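You operate a simulated robot arm through the tools that you are given. There is no shell and no other tool.

Carry out the task below with a simulated robot arm. There is one attempt and no reset: what you move stays moved.

TASK
Change from tap A to C at 3 bar, prime the pump 3 strokes.
Fine: tap A shut before its green hose comes off; stand the coupler on the steel bench; red valve stays open.

Only the result counts: the job must be done as asked and must still hold three seconds after the hand-in. Knocking over, shifting, dropping, spilling or breaking anything else fails it.

THE ROBOT
A 7-joint arm with a three-finger gripper, fixed in place. Base frame: the origin is at the foot of the arm, x ahead of it, y to its left, z up; the work surface is at about z = 860. Units: mm, degrees, N and s.
Its first joint turns from -166.0 to 166.0 degrees. Payload 2.69 kg.
Tool frame: the origin (TCP) lies between the finger pads and is the grasp point; the fingertips stand 30 mm ahead of it; z points along the fingers, y is the line along which they close. Largest opening 128 mm; the body of the gripper starts 117 mm behind the TCP.
Orientation is told as [roll, pitch, yaw] about the base's x, y, z axes, in that order, counted from this pose: with the fingers straight down and closing along the base's y, the tool's x points along the base's -x, its y along +y and its z along -z.

THE INTERFACE
- The arm moves only by the tool drive_tool. Its argument "plan" is a list of rows, each an object of numbers (a shift or turn left out is 0, a gripper value left out holds the last): "rx", "ry", "rz": the turn, a rotation vector about the base's x, y, z in degrees; "x", "y", "z": the shift along the base's x, y, z in mm; "fingers": the gripper command, from -1 (shut) to 1 (fully open), values between in proportion. In form: [{"rx": .., "ry": .., "rz": .., "x": .., "y": .., "z": .., "fingers": ..}, ...]. A call has 1 to 20 rows; each row shifts and turns the commanded pose from where the row before left it. Rows are played at 5 a second. More than 50 mm and 8.6 degrees between two rows, or a gripper value outside its range, and nothing of the call is played. A pose out of reach is approached as far as the arm can. The call stops where the force on the tool passes 80 N (or 10 N more than at its start, if that is more) or the arm is blocked; 0.2 s more then pass. Each finger halts on what it meets, pressing with about 30 N; the grip force reading is that of the motor and also rises with nothing between the fingers. The clock runs only during rows and for 0.2 s after the last one: add rows that do not move to give the fingers time. It gives the time, the measured TCP pose, the force on the tool (base axes), the opening and the grip force at its end, in the units of the frame above (readings bear some noise), with the torque about the TCP (base axes, N m) and any sound that the robot's microphone picked up.
- Cameras (640 x 400 px; columns grow to the right, rows downward): "scene" is fixed at [50.5, -498, 1544.3]; the picture's right is [0.31, -0.95, 0.00], its down [-0.61, -0.20, -0.76] and it looks along [0.72, 0.24, -0.65] (base axes); focal length 252 px, centre (320, 200). "wrist" rides on the gripper at [58, 54, -131] in the tool frame; the picture's right is [-0.68, 0.74, 0.00], its down [-0.62, -0.57, -0.55] and it looks along [-0.40, -0.37, 0.84] (tool axes); focal length 234 px, centre (320, 200). There is no depth. A picture from a camera that has moved, and an enlarged one, comes with that camera's place and axes in the base frame and with its lens.
- get_image(camera): a new picture of that camera. It takes no simulated time.
- raise_lower(by): slides the trunk up (or, below 0, down) by that many mm; the arm rides with it, the base frame stays. It gives what a move gives, with no picture.
- enlarge(camera, box): a new picture of the part [left, top, right, bottom] of that camera's present view, enlarged. It takes no simulated time.
- finish_job(): hands the job in; it is judged then, once.

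Places have to be worked out from the pictures, the camera data and where the tool is seen. Open the gripper and draw the arm clear of the work before you hand the job in, unless the task says otherwise.

The tools are called after ">>>" as name(argument=value, ...) on one line, values as JSON. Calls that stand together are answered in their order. drive_tool: Moves the arm, as the interface text tells. Its arguments: {"type":"object","properties":{"plan":{"type":"array"}},"required":["plan"]} The other tools are called the same way: raise_lower (by) slides the trunk up or down; get_image (camera) takes a picture; enlarge (camera, box) takes an enlarged picture of a part of a camera's view; finish_job () hands the job in.

At the start:

```text
t: 0.0
tcp_pos: [695.3, -45.8, 1328.7]
tcp_rot: [0.0, 0.0, -0.1]
force: [-0.9, 0.1, 0.4]
torque: [0.0, -0.01, 0.02]
opening: 127.9
grip_force: 0.0
trunk travel left (down, up): [-150.0, 200.0]
```

scene: 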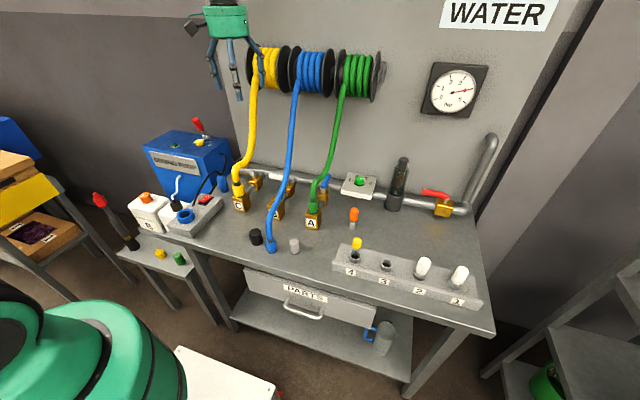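
wrist: 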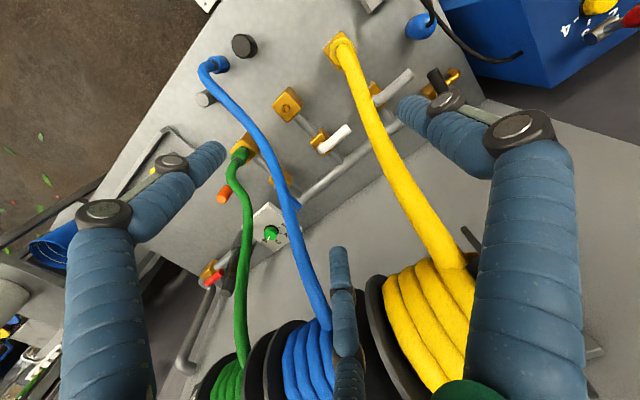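

I begin by looking closely at the bench to identify the taps, hoses, pump and coupler.

>>> enlarge(camera="scene", box=[220, 150, 380, 260])

>>> enlarge(camera="scene", box=[90, 100, 250, 280])

>>> enlarge(camera="scene", box=[330, 50, 510, 230])

>>> enlarge(camera="scene", box=[230, 200, 490, 370])

>>> enlarge(camera="wrist", box=[160, 20, 480, 220])

```text
3.64 times, centred on (300, 205) of scene
camera zoom: at [50.5, -498.0, 1544.3], right [0.31, -0.95, 0.0], down [-0.61, -0.2, -0.76], along [0.72, 0.24, -0.65], focal length 915 px, centre (393, 182)
```

zoom: 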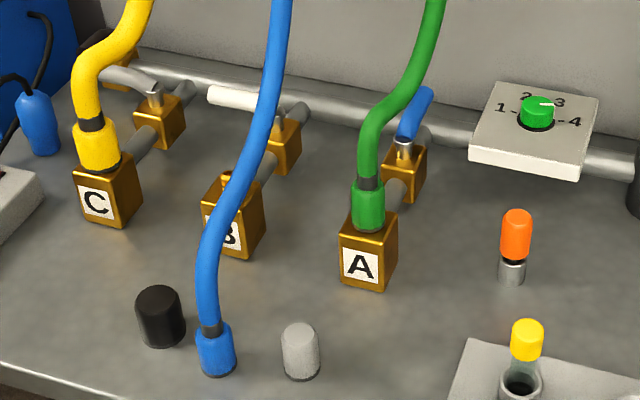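

```text
2.22 times, centred on (170, 190) of scene
camera zoom: at [50.5, -498.0, 1544.3], right [0.31, -0.95, 0.0], down [-0.61, -0.2, -0.76], along [0.72, 0.24, -0.65], focal length 559 px, centre (653, 222)
```

zoom: 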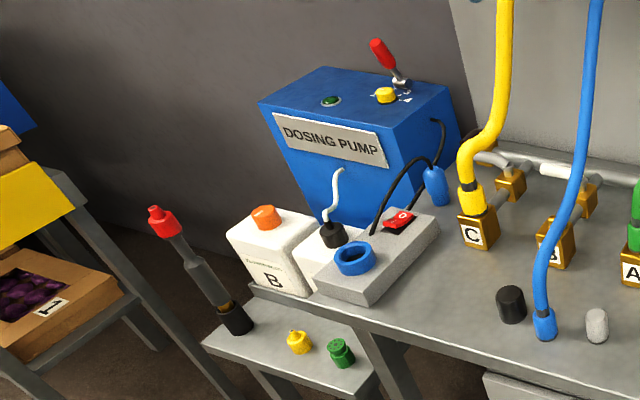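

```text
2.22 times, centred on (420, 140) of scene
camera zoom: at [50.5, -498.0, 1544.3], right [0.31, -0.95, 0.0], down [-0.61, -0.2, -0.76], along [0.72, 0.24, -0.65], focal length 559 px, centre (98, 333)
```

zoom: 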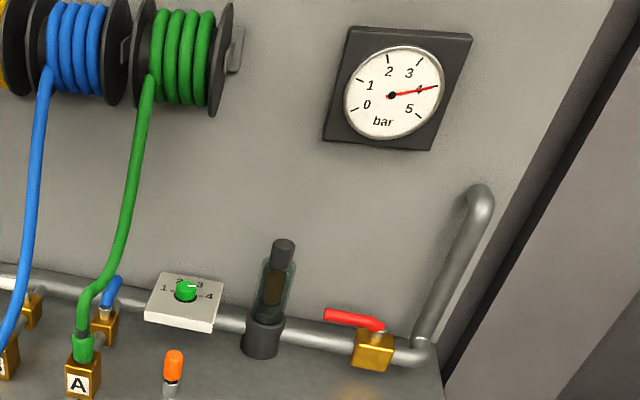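

```text
2.35 times, centred on (360, 285) of scene
camera zoom: at [50.5, -498.0, 1544.3], right [0.31, -0.95, 0.0], down [-0.61, -0.2, -0.76], along [0.72, 0.24, -0.65], focal length 592 px, centre (226, 0)
```

zoom: 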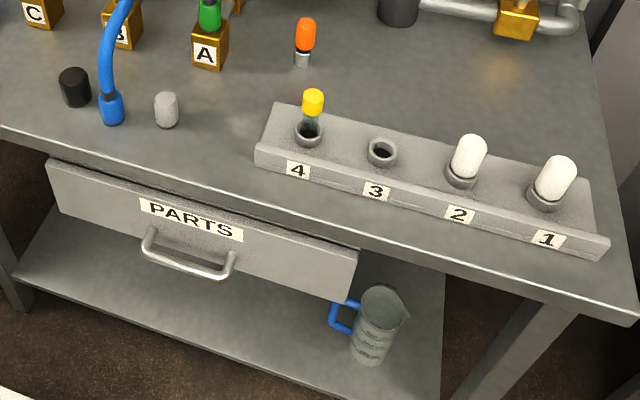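

```text
2.00 times, centred on (320, 120) of wrist
camera zoom: at [637.5, 6.6, 1458.7], right [0.68, 0.74, 0.0], down [0.62, -0.57, 0.55], along [0.4, -0.37, -0.84], focal length 468 px, centre (320, 360)
```

zoom: 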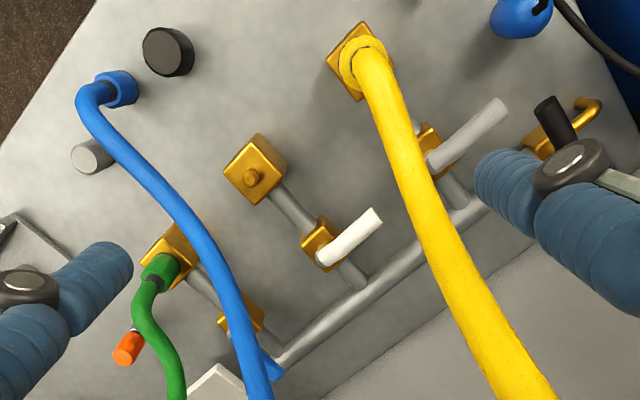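

The blue lever on tap A lies along its pipe (open), while B and C lie crosswise (shut). I back away from the hoses and turn the wrist camera towards the pump for a better look.

>>> drive_tool(plan=[{"x": -40, "z": 20}, {"x": -40, "z": 20}, {"x": -40, "z": 10}, {"x": -40}, {"x": -30, "rz": 8}, {"y": 30, "rz": 8}, {"y": 30, "rz": 8}, {"y": 30, "rz": 8}, {"y": 30, "rz": 8}, {"rz": 8}, {"rz": 8}, {"rz": 8}])

>>> get_image(camera="wrist")

>>> get_image(camera="scene")

```text
t: 2.6
tcp_pos: [507.0, 74.3, 1377.5]
tcp_rot: [0.0, 0.0, 64.0]
force: [0.1, 1.2, 0.4]
torque: [0.03, 0.0, 0.0]
opening: 128.1
grip_force: 0.0
trunk travel left (down, up): [-150.0, 200.0]
```

```text
taken
camera wrist: at [432.2, 43.3, 1508.4], right [-0.37, 0.93, 0.0], down [0.78, 0.31, 0.55], along [0.51, 0.2, -0.84], focal length 234 px, centre (320, 200)
```

wrist: 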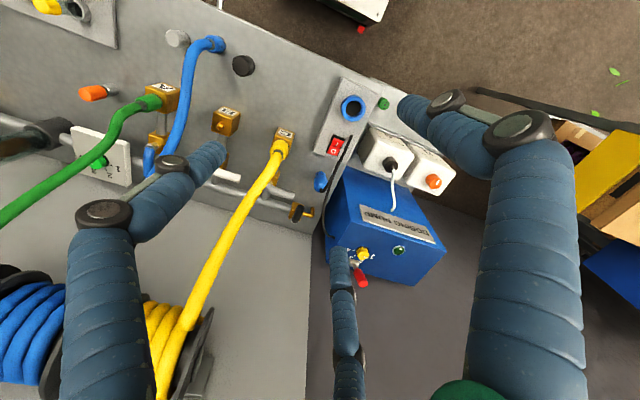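

```text
taken
```

scene: 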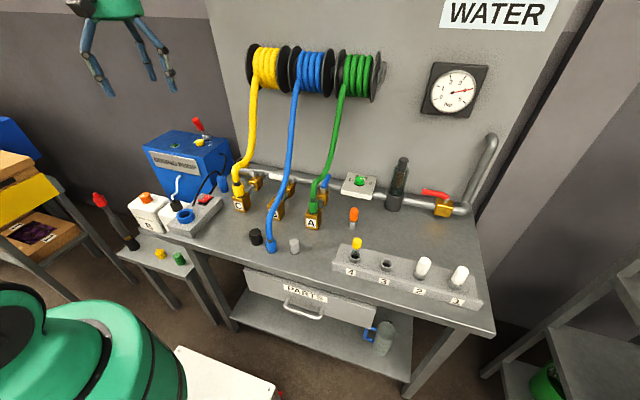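

Next, zooms of the pump's controls, the gauge area and the taps from this side.

>>> enlarge(camera="wrist", box=[300, 80, 460, 300])

>>> enlarge(camera="wrist", box=[60, 30, 340, 230])

>>> enlarge(camera="scene", box=[150, 105, 250, 185])

>>> enlarge(camera="scene", box=[335, 155, 415, 205])

>>> enlarge(camera="scene", box=[415, 60, 495, 120])

```text
1.82 times, centred on (380, 190) of wrist
camera zoom: at [432.2, 43.3, 1508.4], right [-0.37, 0.93, 0.0], down [0.78, 0.31, 0.55], along [0.51, 0.2, -0.84], focal length 426 px, centre (211, 218)
```

zoom: 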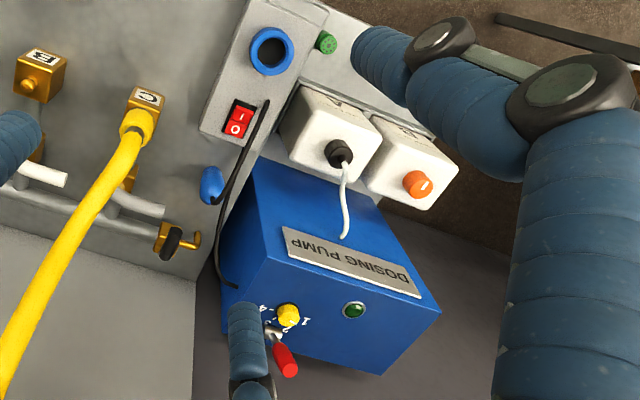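

```text
2.00 times, centred on (200, 130) of wrist
camera zoom: at [432.2, 43.3, 1508.4], right [-0.37, 0.93, 0.0], down [0.78, 0.31, 0.55], along [0.51, 0.2, -0.84], focal length 468 px, centre (560, 340)
```

zoom: 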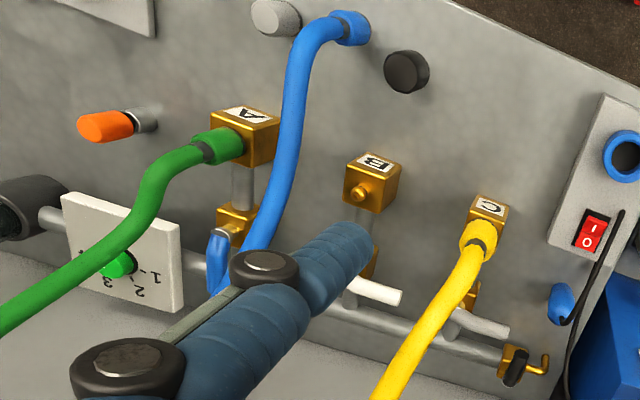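

```text
5.00 times, centred on (200, 145) of scene
camera zoom: at [50.5, -498.0, 1544.3], right [0.31, -0.95, 0.0], down [-0.61, -0.2, -0.76], along [0.72, 0.24, -0.65], focal length 1258 px, centre (920, 475)
```

zoom: 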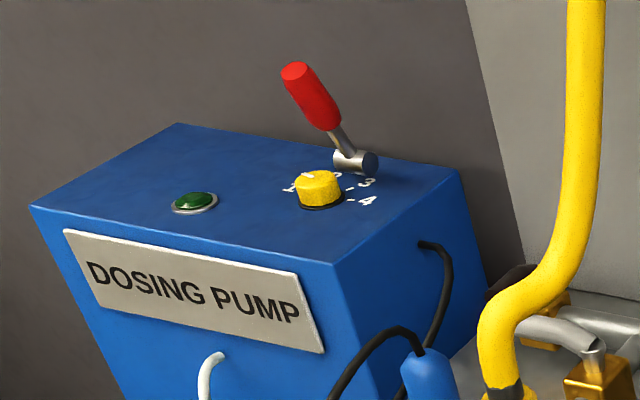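

```text
8.00 times, centred on (375, 180) of scene
camera zoom: at [50.5, -498.0, 1544.3], right [0.31, -0.95, 0.0], down [-0.61, -0.2, -0.76], along [0.72, 0.24, -0.65], focal length 2014 px, centre (-120, 360)
```

zoom: 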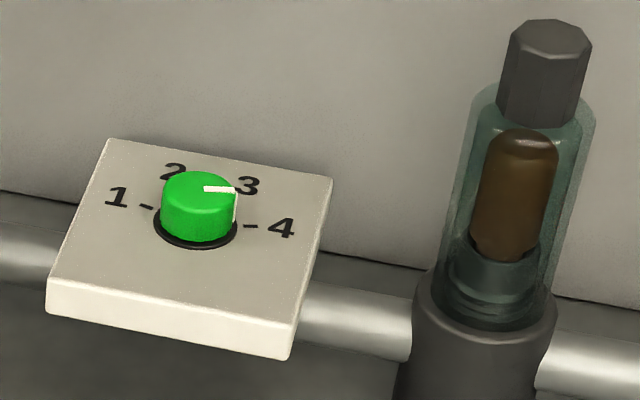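

```text
6.67 times, centred on (455, 90) of scene
camera zoom: at [50.5, -498.0, 1544.3], right [0.31, -0.95, 0.0], down [-0.61, -0.2, -0.76], along [0.72, 0.24, -0.65], focal length 1678 px, centre (-580, 933)
```

zoom: 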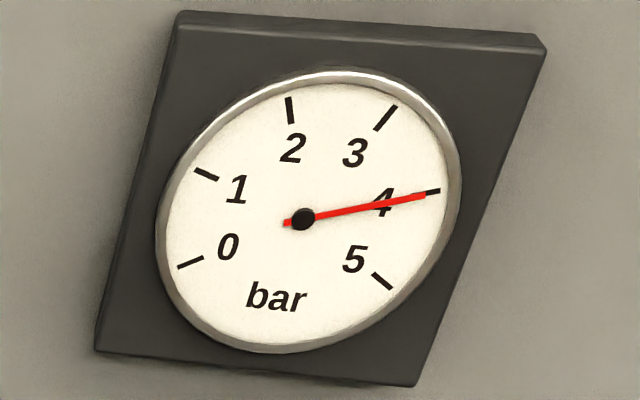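

The gripper looks three-fingered in the pictures although it is described as a two-finger one, so I close it here in free space to see how the fingers really move.

>>> drive_tool(plan=[{"fingers": -1}, {}, {}, {}, {}])

>>> get_image(camera="wrist")

>>> enlarge(camera="scene", box=[60, 0, 220, 110])

```text
t: 3.8
tcp_pos: [506.1, 74.4, 1376.8]
tcp_rot: [0.1, 0.0, 64.0]
force: [-0.9, 0.3, -0.1]
torque: [-0.04, 0.04, -0.03]
opening: 2.3
grip_force: 29.8
trunk travel left (down, up): [-150.0, 200.0]
```

```text
taken
camera wrist: at [432.1, 43.5, 1508.4], right [-0.37, 0.93, 0.0], down [0.78, 0.31, 0.55], along [0.51, 0.2, -0.84], focal length 234 px, centre (320, 200)
```

wrist: 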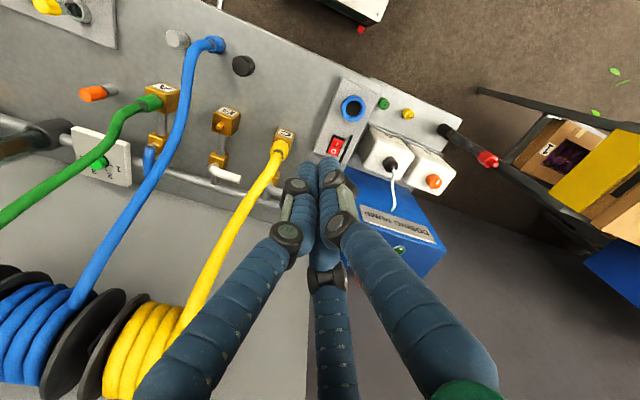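

```text
3.64 times, centred on (140, 55) of scene
camera zoom: at [50.5, -498.0, 1544.3], right [0.31, -0.95, 0.0], down [-0.61, -0.2, -0.76], along [0.72, 0.24, -0.65], focal length 915 px, centre (974, 727)
```

zoom: 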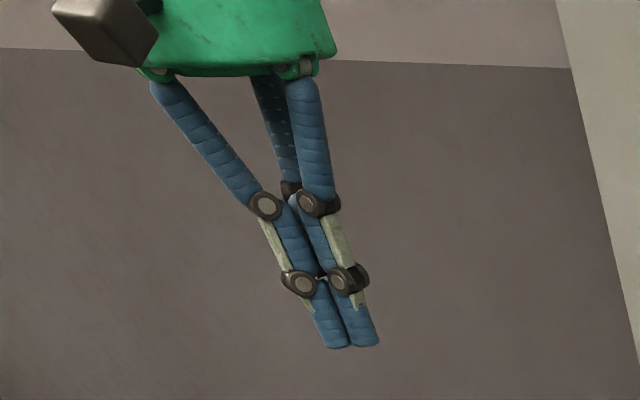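

The hand closes to a bundle at the TCP. I go round in front of the hoses to the right side of tap A for a close view of its lever.

>>> drive_tool(plan=[{"y": -45, "rz": 3}, {"y": -45, "rz": 3}, {"y": -45, "rz": 3}, {"y": -45, "rz": 3}, {"y": -45, "rz": 3}, {"y": -45, "rz": 3}, {"y": -45, "rz": 3}, {"y": -45, "rz": 3}, {"y": -45, "rz": 2}, {"y": -45}, {"x": 40, "z": -40}, {"x": 30, "z": -45}, {"x": 30, "z": -45}, {"x": 30, "z": -45}, {"x": 30, "z": -40}])

>>> get_image(camera="wrist")

>>> get_image(camera="scene")

```text
refused: row 11 steps farther than a row can; nothing moved
```

```text
taken
camera wrist: at [432.1, 43.5, 1508.4], right [-0.37, 0.93, 0.0], down [0.78, 0.31, 0.55], along [0.51, 0.2, -0.84], focal length 234 px, centre (320, 200)
```

wrist: 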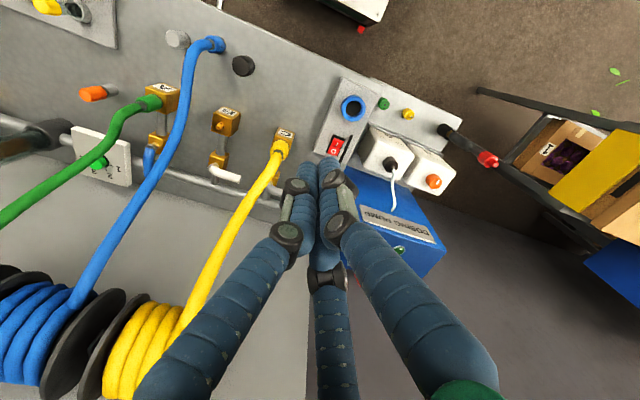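

```text
taken
```

scene: 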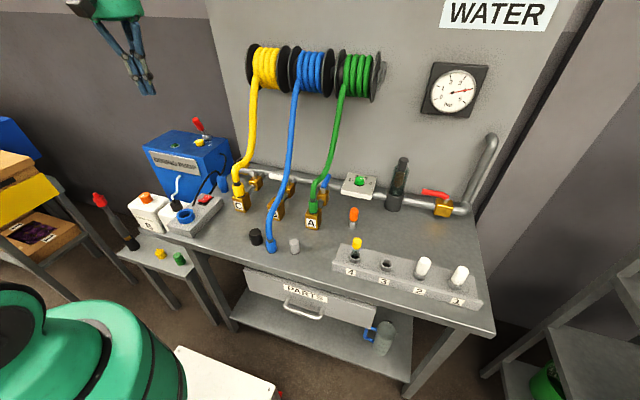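

The call was refused because one row exceeded the 50 mm step; I repeat it with shorter steps.

>>> drive_tool(plan=[{"y": -45, "rz": 3}, {"y": -45, "rz": 3}, {"y": -45, "rz": 3}, {"y": -45, "rz": 3}, {"y": -45, "rz": 3}, {"y": -45, "rz": 3}, {"y": -45, "rz": 3}, {"y": -45, "rz": 3}, {"y": -45, "rz": 2}, {"y": -45}, {"x": 30, "z": -38}, {"x": 30, "z": -38}, {"x": 30, "z": -38}, {"x": 30, "z": -38}, {"x": 30, "z": -38}, {"x": 20, "z": -38}])

>>> get_image(camera="wrist")

>>> get_image(camera="scene")

```text
t: 7.2
tcp_pos: [677.5, -376.2, 1149.9]
tcp_rot: [0.0, 0.0, 89.9]
force: [0.1, 0.1, -0.8]
torque: [-0.02, -0.01, 0.0]
opening: 2.1
grip_force: 29.8
trunk travel left (down, up): [-150.0, 200.0]
```

```text
taken
camera wrist: at [623.6, -436.0, 1280.9], right [-0.74, 0.68, 0.0], down [0.57, 0.62, 0.55], along [0.37, 0.4, -0.84], focal length 234 px, centre (320, 200)
```

wrist: 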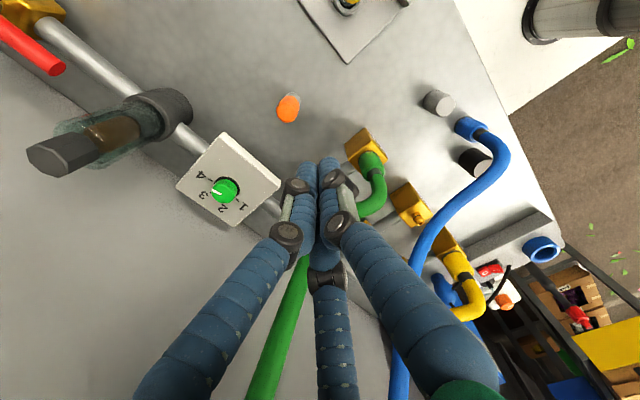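

```text
taken
```

scene: 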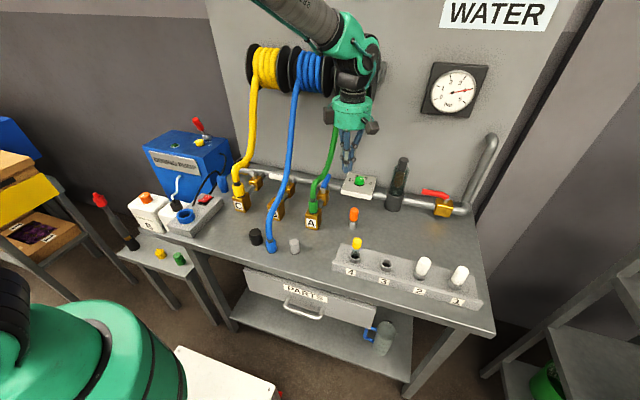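

I zoom on the regulator knob and on tap A from this position.

>>> enlarge(camera="wrist", box=[160, 110, 320, 240])

>>> enlarge(camera="wrist", box=[330, 90, 570, 320])

>>> enlarge(camera="scene", box=[290, 140, 370, 240])

```text
3.08 times, centred on (240, 175) of wrist
camera zoom: at [623.6, -436.0, 1280.9], right [-0.74, 0.68, 0.0], down [0.57, 0.62, 0.55], along [0.37, 0.4, -0.84], focal length 720 px, centre (566, 277)
```

zoom: 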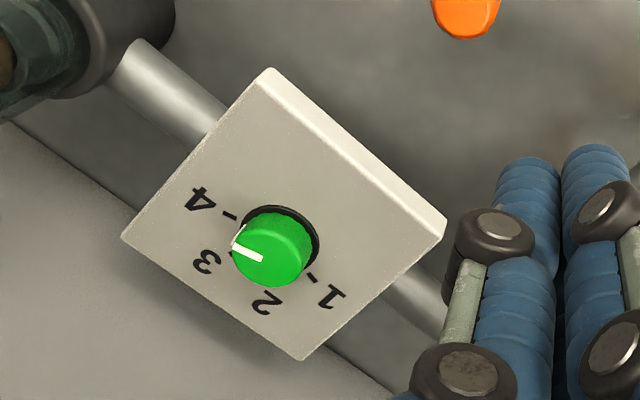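

```text
1.74 times, centred on (450, 205) of wrist
camera zoom: at [623.6, -436.0, 1280.9], right [-0.74, 0.68, 0.0], down [0.57, 0.62, 0.55], along [0.37, 0.4, -0.84], focal length 407 px, centre (94, 191)
```

zoom: 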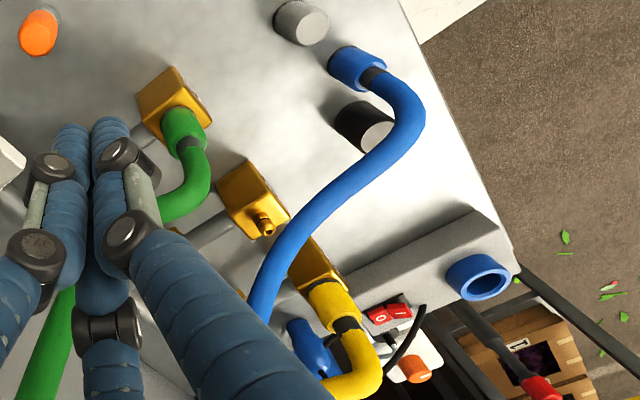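

```text
4.00 times, centred on (330, 190) of scene
camera zoom: at [50.5, -498.0, 1544.3], right [0.31, -0.95, 0.0], down [-0.61, -0.2, -0.76], along [0.72, 0.24, -0.65], focal length 1007 px, centre (280, 240)
```

zoom: 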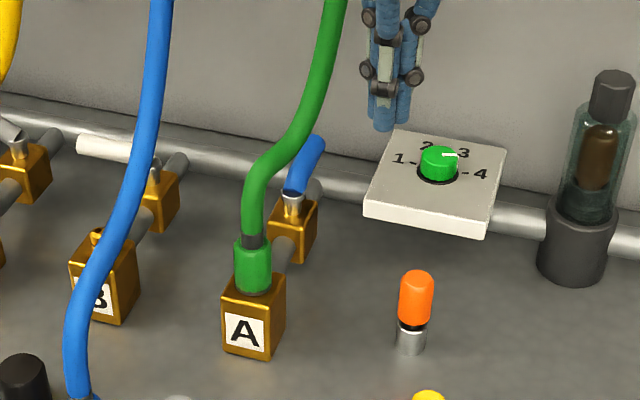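

The regulator pointer is on 4 (matching the gauge) and 3 lies about 49° counter-clockwise from it. Tap A's lever pivots near (769, -268, 958) and points at the wall. I tilt the tool so the fingers point left and down, so that I can push the lever from the right underneath the green hose.

>>> drive_tool(plan=[{"y": -20, "rx": 8}, {"y": -20, "rx": 8}, {"y": -20, "rx": 8}, {"y": -10, "rx": 8}, {"rx": 8}, {"rx": 8}, {"rx": 2, "z": -20}, {"x": 30, "z": -30}, {"x": 30, "z": -20}])

>>> get_image(camera="wrist")

>>> get_image(camera="scene")

```text
t: 9.2
tcp_pos: [736.4, -448.6, 1080.6]
tcp_rot: [0.0, -50.0, 90.1]
force: [0.9, 0.3, -0.3]
torque: [-0.01, 0.01, 0.02]
opening: 2.1
grip_force: 30.0
trunk travel left (down, up): [-150.0, 200.0]
```

```text
taken
camera wrist: at [682.3, -586.6, 1118.3], right [-0.74, 0.43, 0.52], down [0.57, -0.02, 0.82], along [0.37, 0.9, -0.23], focal length 234 px, centre (320, 200)
```

wrist: 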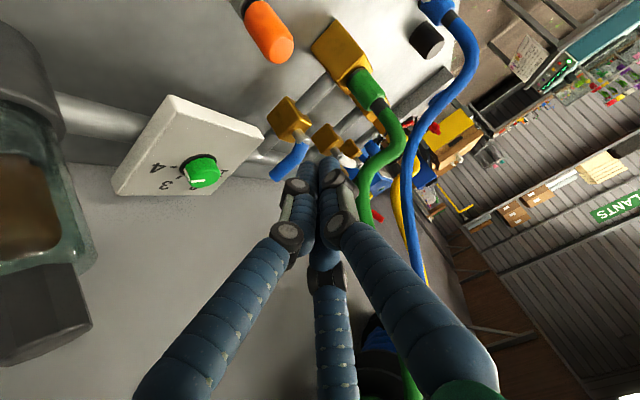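

```text
taken
```

scene: 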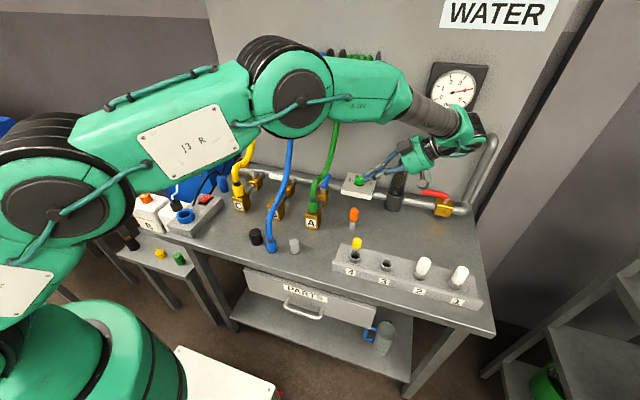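

The view now shows the blue lever and the nearby filter housing clearly; I zoom to fix the lever's place.

>>> enlarge(camera="wrist", box=[240, 0, 440, 230])

>>> enlarge(camera="scene", box=[340, 100, 500, 220])

```text
1.74 times, centred on (340, 115) of wrist
camera zoom: at [682.3, -586.6, 1118.3], right [-0.74, 0.43, 0.52], down [0.57, -0.02, 0.82], along [0.37, 0.9, -0.23], focal length 407 px, centre (285, 348)
```

zoom: 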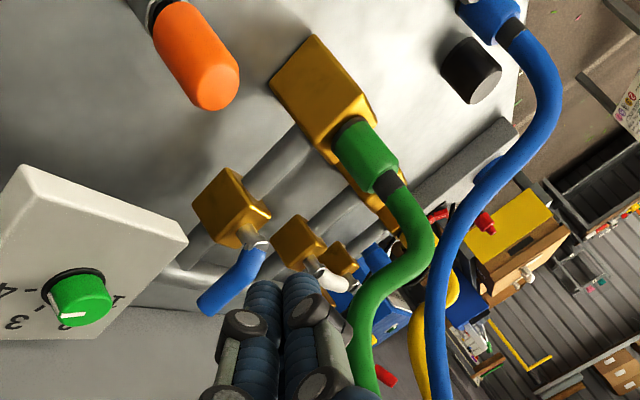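

```text
3.33 times, centred on (420, 160) of scene
camera zoom: at [50.5, -498.0, 1544.3], right [0.31, -0.95, 0.0], down [-0.61, -0.2, -0.76], along [0.72, 0.24, -0.65], focal length 839 px, centre (-13, 333)
```

zoom: 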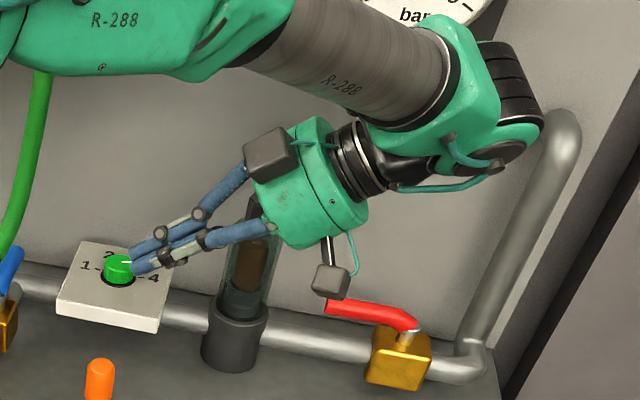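

The lever runs from about (777, -268, 945) to (857, -270, 958). I swing the tool 15° so the wrist keeps away from the filter, and come in along the finger direction to just right of the lever.

>>> drive_tool(plan=[{"rz": -8}, {"rz": -7}, {"x": 20, "y": 10, "z": -5}, {"x": 20, "y": 15, "z": -15}, {"x": 20, "y": 20, "z": -20}, {"x": 3, "y": 8, "z": -8}, {"x": 5, "y": 18.5, "z": -16}, {"x": 5, "y": 18.5, "z": -16}])

>>> get_image(camera="wrist")

>>> enlarge(camera="scene", box=[260, 90, 500, 240])

```text
t: 11.0
tcp_pos: [809.0, -357.4, 999.0]
tcp_rot: [-0.1, -50.0, 75.0]
force: [0.2, 0.1, -0.1]
torque: [-0.02, 0.0, 0.0]
opening: 1.8
grip_force: 30.8
trunk travel left (down, up): [-150.0, 200.0]
```

```text
taken
camera wrist: at [721.2, -476.5, 1039.0], right [-0.6, 0.61, 0.52], down [0.54, -0.17, 0.82], along [0.59, 0.77, -0.23], focal length 234 px, centre (320, 200)
```

wrist: 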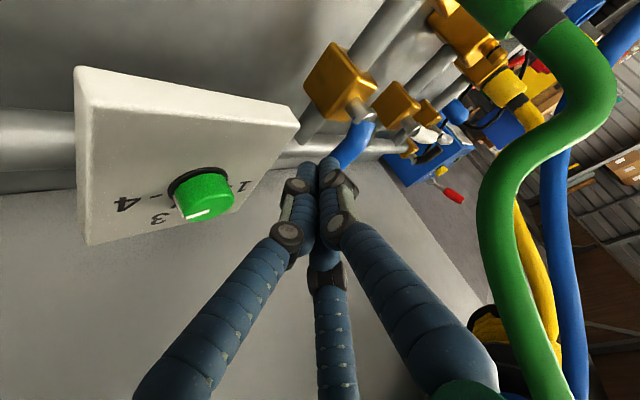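

```text
2.67 times, centred on (380, 165) of scene
camera zoom: at [50.5, -498.0, 1544.3], right [0.31, -0.95, 0.0], down [-0.61, -0.2, -0.76], along [0.72, 0.24, -0.65], focal length 671 px, centre (160, 293)
```

zoom: 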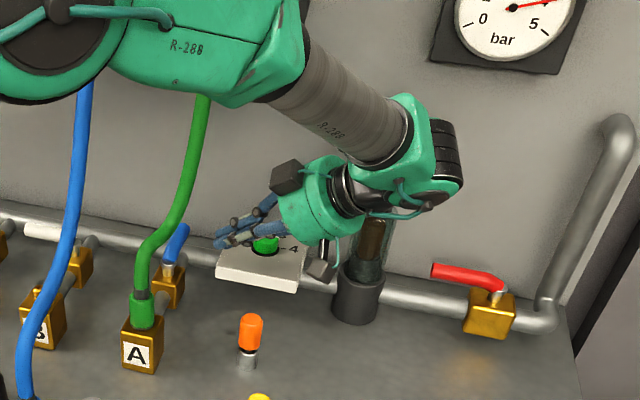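

The fingertips are about 60 mm short of the lever; I advance along the finger direction and check the view before pushing.

>>> drive_tool(plan=[{"x": 5, "y": 18.5, "z": -16}, {"x": 5, "y": 18.5, "z": -16}])

>>> get_image(camera="wrist")

>>> enlarge(camera="scene", box=[280, 130, 420, 230])

```text
t: 11.6
tcp_pos: [818.6, -318.1, 966.8]
tcp_rot: [0.0, -50.0, 75.2]
force: [0.2, -1.7, 0.5]
torque: [0.0, 0.02, -0.03]
opening: 1.9
grip_force: 29.6
trunk travel left (down, up): [-150.0, 200.0]
```

```text
taken
camera wrist: at [731.1, -439.1, 1006.1], right [-0.6, 0.61, 0.52], down [0.54, -0.17, 0.82], along [0.59, 0.77, -0.23], focal length 234 px, centre (320, 200)
```

wrist: 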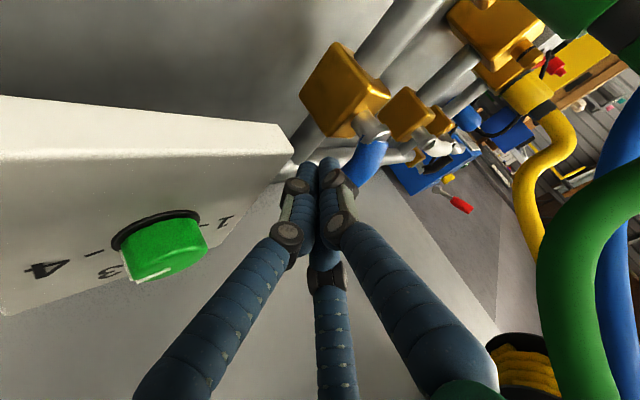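

```text
4.00 times, centred on (350, 180) of scene
camera zoom: at [50.5, -498.0, 1544.3], right [0.31, -0.95, 0.0], down [-0.61, -0.2, -0.76], along [0.72, 0.24, -0.65], focal length 1007 px, centre (200, 280)
```

zoom: 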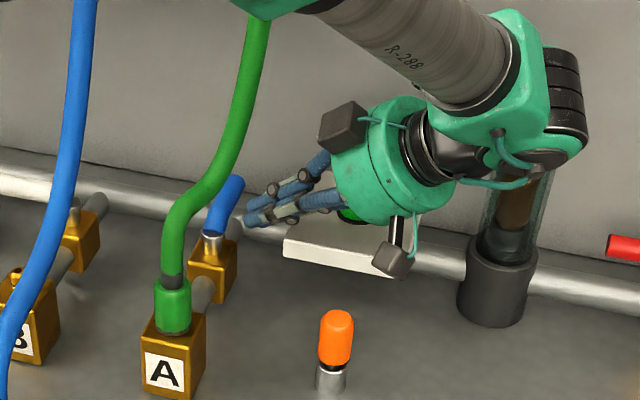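

The fingertips sit just right of the lever. I push it round in an arc towards +y about its pivot.

>>> drive_tool(plan=[{"y": 10}, {"x": 2, "y": 6.5, "rz": 1.2}, {"x": 2, "y": 6.5, "rz": 1.2}, {"x": 0.5, "y": 6.6, "rz": 1.2}, {"x": 0, "y": 6.6, "rz": 1.2}, {"x": -1.5, "y": 6.3, "rz": 1.2}, {"x": -1.5, "y": 6.3, "rz": 1.2}, {"x": -3, "y": 5.6, "rz": 1.2}, {"x": -3, "y": 5.6, "rz": 1.2}])

>>> get_image(camera="wrist")

>>> enlarge(camera="scene", box=[280, 130, 420, 230])

```text
t: 13.6
tcp_pos: [814.9, -257.2, 968.5]
tcp_rot: [0.1, -50.0, 84.6]
force: [2.7, 0.6, 0.9]
torque: [0.01, 0.0, -0.08]
opening: 2.2
grip_force: 30.1
trunk travel left (down, up): [-150.0, 200.0]
```

```text
taken
camera wrist: at [748.9, -391.8, 1007.4], right [-0.69, 0.5, 0.52], down [0.56, -0.08, 0.82], along [0.45, 0.86, -0.23], focal length 234 px, centre (320, 200)
```

wrist: 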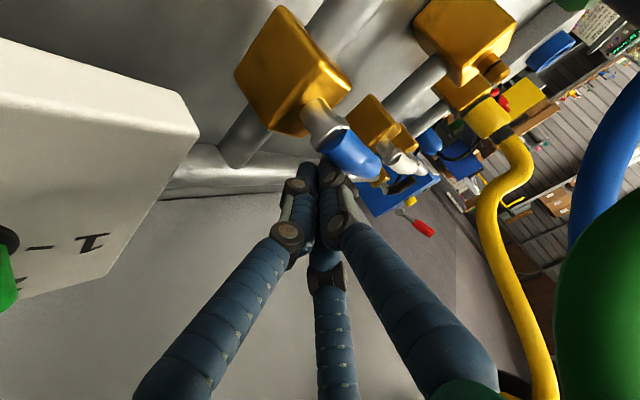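

```text
4.00 times, centred on (350, 180) of scene
camera zoom: at [50.5, -498.0, 1544.3], right [0.31, -0.95, 0.0], down [-0.61, -0.2, -0.76], along [0.72, 0.24, -0.65], focal length 1007 px, centre (200, 280)
```

zoom: 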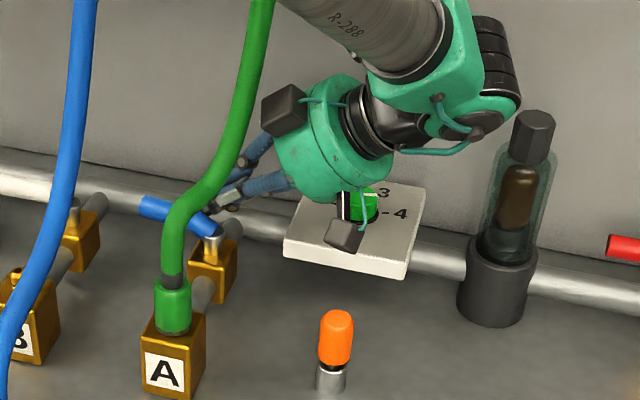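

The lever has followed to roughly 80°. I finish the stroke by drawing it towards -x until it meets its stop.

>>> drive_tool(plan=[{"x": -5, "y": 3.5, "rz": 1}, {"x": -5, "y": 2.5, "rz": 1}, {"x": -5, "y": 1.5}, {"x": -4}, {"x": -3}, {"x": -3}, {}])

>>> get_image(camera="wrist")

>>> enlarge(camera="scene", box=[220, 130, 360, 230])

```text
t: 14.4
tcp_pos: [811.7, -254.0, 973.4]
tcp_rot: [-1.4, -49.6, 87.3]
force: [19.2, 2.5, 6.9]
torque: [-0.1, -0.09, -0.33]
opening: 2.3
grip_force: 30.0
trunk travel left (down, up): [-150.0, 200.0]
stopped in row 3: the force on the tool passed its limit at 90 N (the readings are from after the stop); the commanded pose is now the measured one
```

```text
taken
camera wrist: at [748.2, -389.5, 1013.3], right [-0.71, 0.49, 0.5], down [0.55, -0.05, 0.83], along [0.43, 0.87, -0.23], focal length 234 px, centre (320, 200)
```

wrist: 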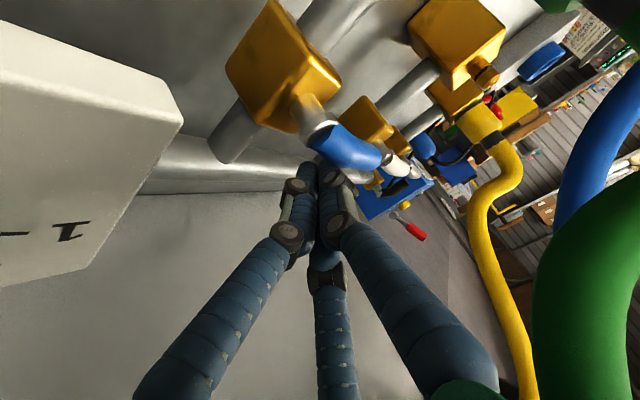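

```text
4.00 times, centred on (290, 180) of scene
camera zoom: at [50.5, -498.0, 1544.3], right [0.31, -0.95, 0.0], down [-0.61, -0.2, -0.76], along [0.72, 0.24, -0.65], focal length 1007 px, centre (440, 280)
```

zoom: 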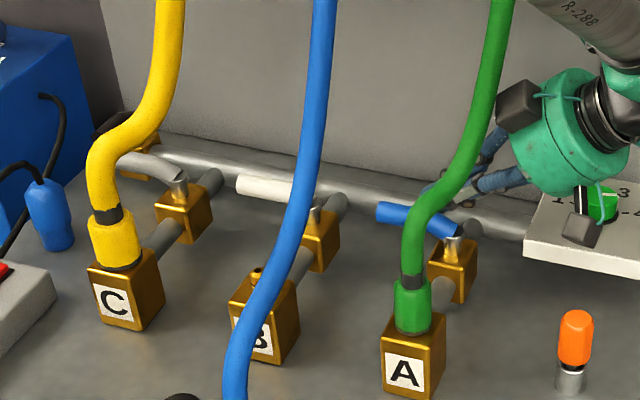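

The force rise shows the lever has met its stop and it now lies parallel to B's shut lever. I withdraw along the finger direction and look.

>>> drive_tool(plan=[{"x": 6, "y": -3, "z": 2}, {"x": 2, "y": -15, "z": 13}, {"x": 0, "y": -20, "z": 17, "rz": -4}, {"x": -4, "y": -28, "z": 24, "rz": -4}, {"x": -6, "y": -30, "z": 26, "rz": -4}, {"x": -25, "y": -30, "z": 20}, {"x": -40, "y": -20, "z": 15}, {"x": -40, "y": -10, "z": 15}])

>>> get_image(camera="wrist")

>>> enlarge(camera="scene", box=[220, 130, 380, 230])

>>> enlarge(camera="scene", box=[415, 50, 515, 130])

```text
t: 16.2
tcp_pos: [701.7, -411.5, 1104.2]
tcp_rot: [-1.2, -49.6, 75.2]
force: [-0.5, -1.4, -0.8]
torque: [0.0, -0.03, 0.02]
opening: 2.2
grip_force: 29.8
trunk travel left (down, up): [-150.0, 200.0]
```

```text
taken
camera wrist: at [612.2, -530.9, 1143.9], right [-0.6, 0.62, 0.5], down [0.53, -0.17, 0.83], along [0.6, 0.76, -0.23], focal length 234 px, centre (320, 200)
```

wrist: 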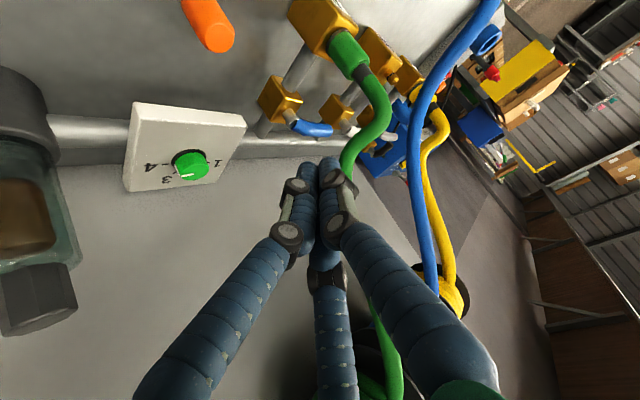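

```text
4.00 times, centred on (300, 180) of scene
camera zoom: at [50.5, -498.0, 1544.3], right [0.31, -0.95, 0.0], down [-0.61, -0.2, -0.76], along [0.72, 0.24, -0.65], focal length 1007 px, centre (400, 280)
```

zoom: 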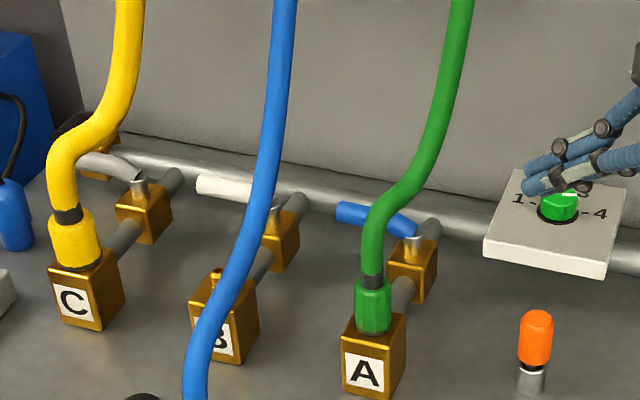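

```text
5.00 times, centred on (465, 90) of scene
camera zoom: at [50.5, -498.0, 1544.3], right [0.31, -0.95, 0.0], down [-0.61, -0.2, -0.76], along [0.72, 0.24, -0.65], focal length 1258 px, centre (-405, 750)
```

zoom: 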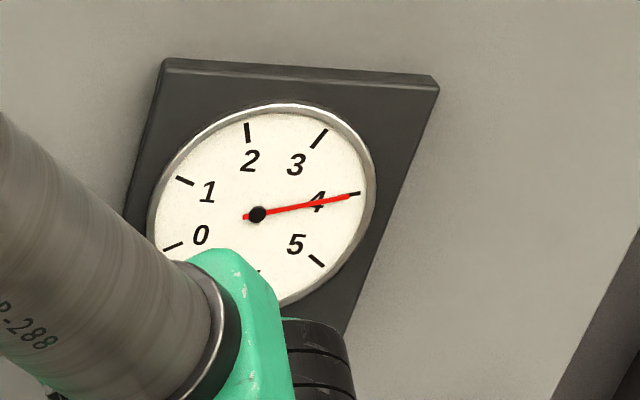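

Tap A is shut (lever crosswise, gauge still at 4). Next is the regulator at about (865, -398, 960). The reels hang above it, so I turn the tool to come in from the front at 40° tilt, and stop short for a look.

>>> drive_tool(plan=[{"rz": -8, "y": -5}, {"rz": -8, "y": -5}, {"rz": -8}, {"rz": -8}, {"rz": -8}, {"rz": -8}, {"rz": -8}, {"rz": -8}, {"rz": -1, "rx": -1, "ry": 5, "fingers": 0.25}, {"rx": -0.9, "ry": 4.9}, {"x": 40, "z": -15}, {"x": 40, "z": -20}])

>>> get_image(camera="wrist")

>>> get_image(camera="scene")

```text
t: 18.8
tcp_pos: [781.0, -419.8, 1070.9]
tcp_rot: [-1.3, -39.5, 10.2]
force: [0.7, 0.2, -0.7]
torque: [0.02, -0.02, -0.02]
opening: 79.8
grip_force: 0.0
trunk travel left (down, up): [-150.0, 200.0]
```

```text
taken
camera wrist: at [645.5, -388.3, 1132.4], right [0.39, 0.82, 0.42], down [0.21, -0.52, 0.82], along [0.89, -0.23, -0.38], focal length 234 px, centre (320, 200)
```

wrist: 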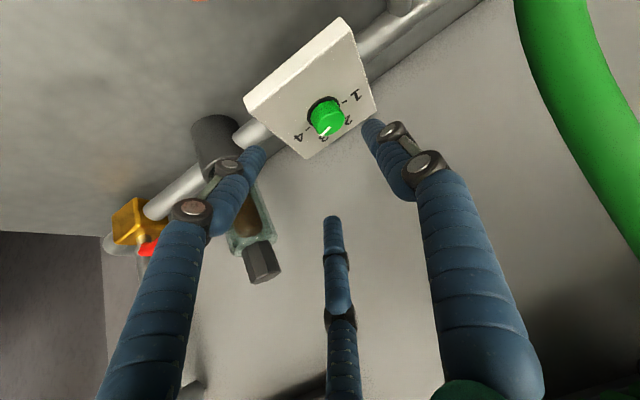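

```text
taken
```

scene: 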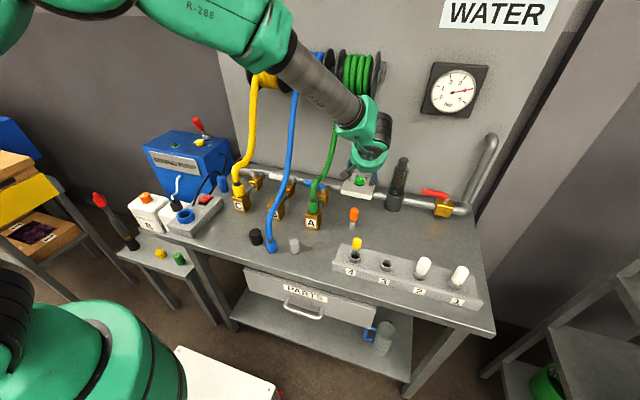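

I zoom in on the knob from this closer position to locate it and read its pointer.

>>> enlarge(camera="wrist", box=[220, 10, 420, 180])

>>> enlarge(camera="scene", box=[320, 90, 420, 210])

```text
2.35 times, centred on (320, 95) of wrist
camera zoom: at [645.5, -388.3, 1132.4], right [0.39, 0.82, 0.42], down [0.21, -0.52, 0.82], along [0.89, -0.23, -0.38], focal length 551 px, centre (320, 447)
```

zoom: 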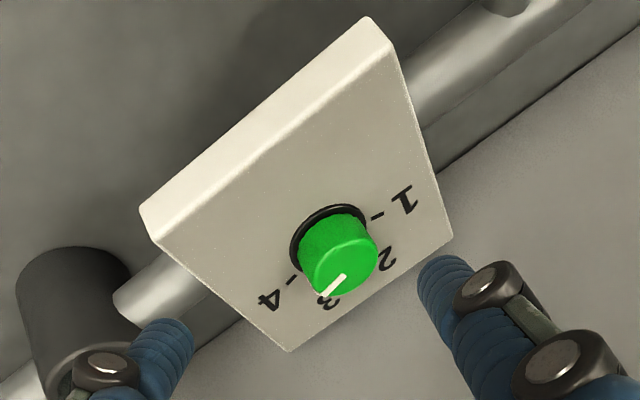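

```text
3.33 times, centred on (370, 150) of scene
camera zoom: at [50.5, -498.0, 1544.3], right [0.31, -0.95, 0.0], down [-0.61, -0.2, -0.76], along [0.72, 0.24, -0.65], focal length 839 px, centre (153, 367)
```

zoom: 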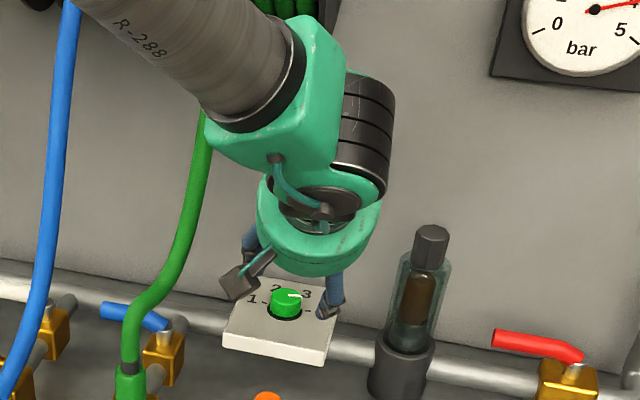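

Knob centre estimates cluster around (864, -396) with its top near z 965. I reduce the tilt to 30° and go nearer for a finer look.

>>> drive_tool(plan=[{"rx": -0.9, "ry": 4.9}, {"rx": -0.9, "ry": 4.9}, {"x": 20, "y": 8, "z": -18}, {"x": 33, "y": 11, "z": -30}])

>>> get_image(camera="wrist")

>>> enlarge(camera="scene", box=[320, 90, 420, 210])

```text
t: 19.8
tcp_pos: [834.6, -402.1, 1021.4]
tcp_rot: [-1.4, -29.6, 10.3]
force: [0.5, -1.1, 0.9]
torque: [-0.02, -0.03, 0.03]
opening: 79.9
grip_force: 0.0
trunk travel left (down, up): [-150.0, 200.0]
```

```text
taken
camera wrist: at [711.1, -367.4, 1105.5], right [0.46, 0.83, 0.32], down [0.35, -0.5, 0.79], along [0.82, -0.25, -0.52], focal length 234 px, centre (320, 200)
```

wrist: 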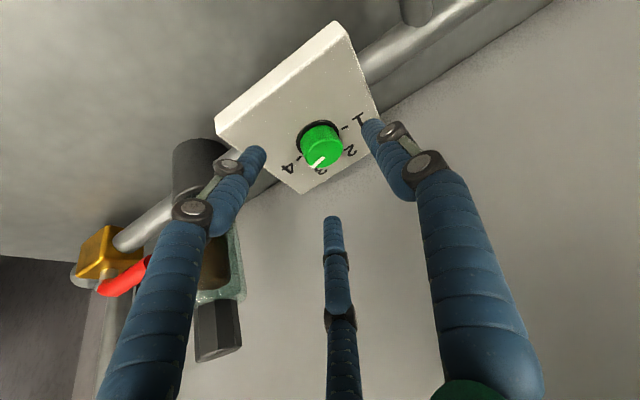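

```text
3.33 times, centred on (370, 150) of scene
camera zoom: at [50.5, -498.0, 1544.3], right [0.31, -0.95, 0.0], down [-0.61, -0.2, -0.76], along [0.72, 0.24, -0.65], focal length 839 px, centre (153, 367)
```

zoom: 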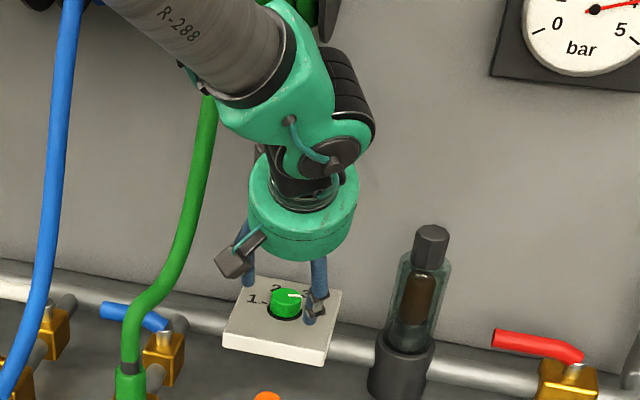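

I zoom once more to set the final alignment on the knob.

>>> enlarge(camera="wrist", box=[220, 70, 420, 240])

>>> enlarge(camera="scene", box=[330, 150, 390, 210])

>>> get_image(camera="scene")

```text
2.35 times, centred on (320, 155) of wrist
camera zoom: at [711.1, -367.4, 1105.5], right [0.46, 0.83, 0.32], down [0.35, -0.5, 0.79], along [0.82, -0.25, -0.52], focal length 551 px, centre (320, 306)
```

zoom: 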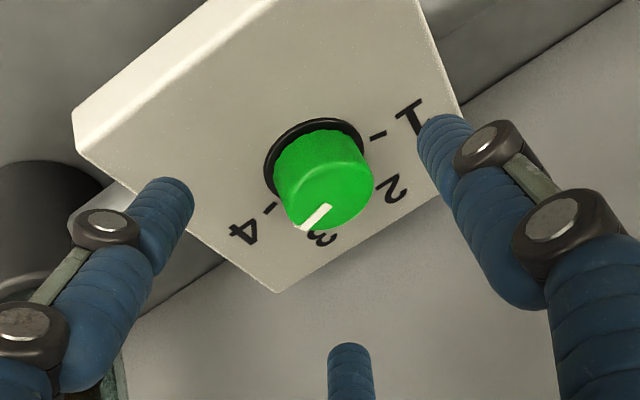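

```text
6.67 times, centred on (360, 180) of scene
camera zoom: at [50.5, -498.0, 1544.3], right [0.31, -0.95, 0.0], down [-0.61, -0.2, -0.76], along [0.72, 0.24, -0.65], focal length 1678 px, centre (53, 333)
```

zoom: 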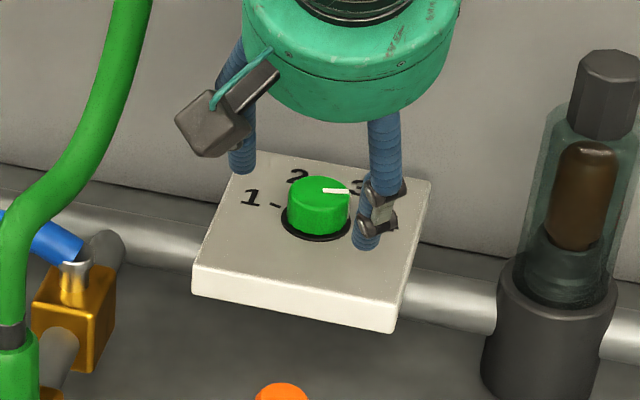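

```text
taken
```

scene: 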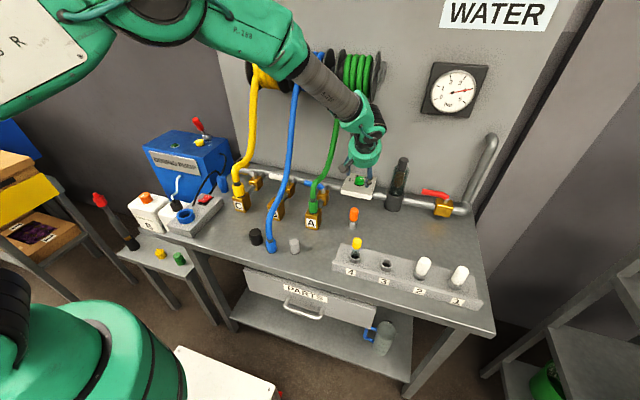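

The knob top is at about (862, -395, 968). I lower the open fingers around it, with the tips stopping about 8 mm above the plate.

>>> drive_tool(plan=[{"x": 6.5, "y": 1.9, "z": -16}, {"x": 6.5, "y": 1.9, "z": -16}, {"x": 6, "y": 1.8, "z": -16}])

>>> get_image(camera="wrist")

>>> enlarge(camera="scene", box=[330, 150, 390, 210])

```text
t: 20.6
tcp_pos: [854.3, -395.9, 972.3]
tcp_rot: [-1.3, -29.5, 10.3]
force: [-3.5, -0.1, 8.2]
torque: [0.46, 0.25, 0.24]
opening: 94.4
grip_force: 4.8
trunk travel left (down, up): [-150.0, 200.0]
```

```text
taken
camera wrist: at [730.4, -361.4, 1056.5], right [0.46, 0.83, 0.32], down [0.35, -0.5, 0.79], along [0.82, -0.25, -0.52], focal length 234 px, centre (320, 200)
```

wrist: 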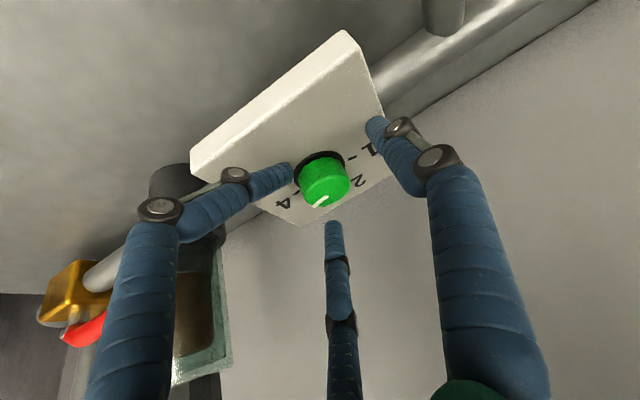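

```text
6.67 times, centred on (360, 180) of scene
camera zoom: at [50.5, -498.0, 1544.3], right [0.31, -0.95, 0.0], down [-0.61, -0.2, -0.76], along [0.72, 0.24, -0.65], focal length 1678 px, centre (53, 333)
```

zoom: 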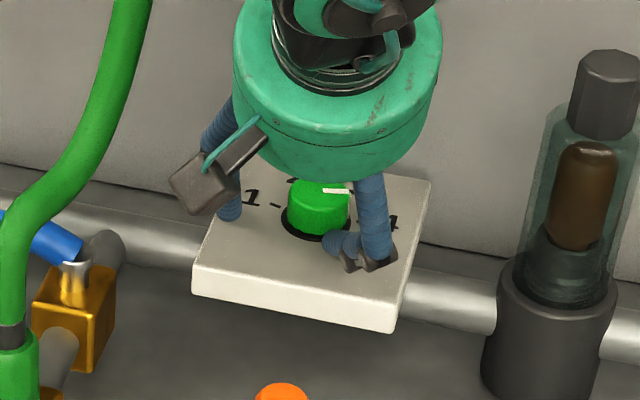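

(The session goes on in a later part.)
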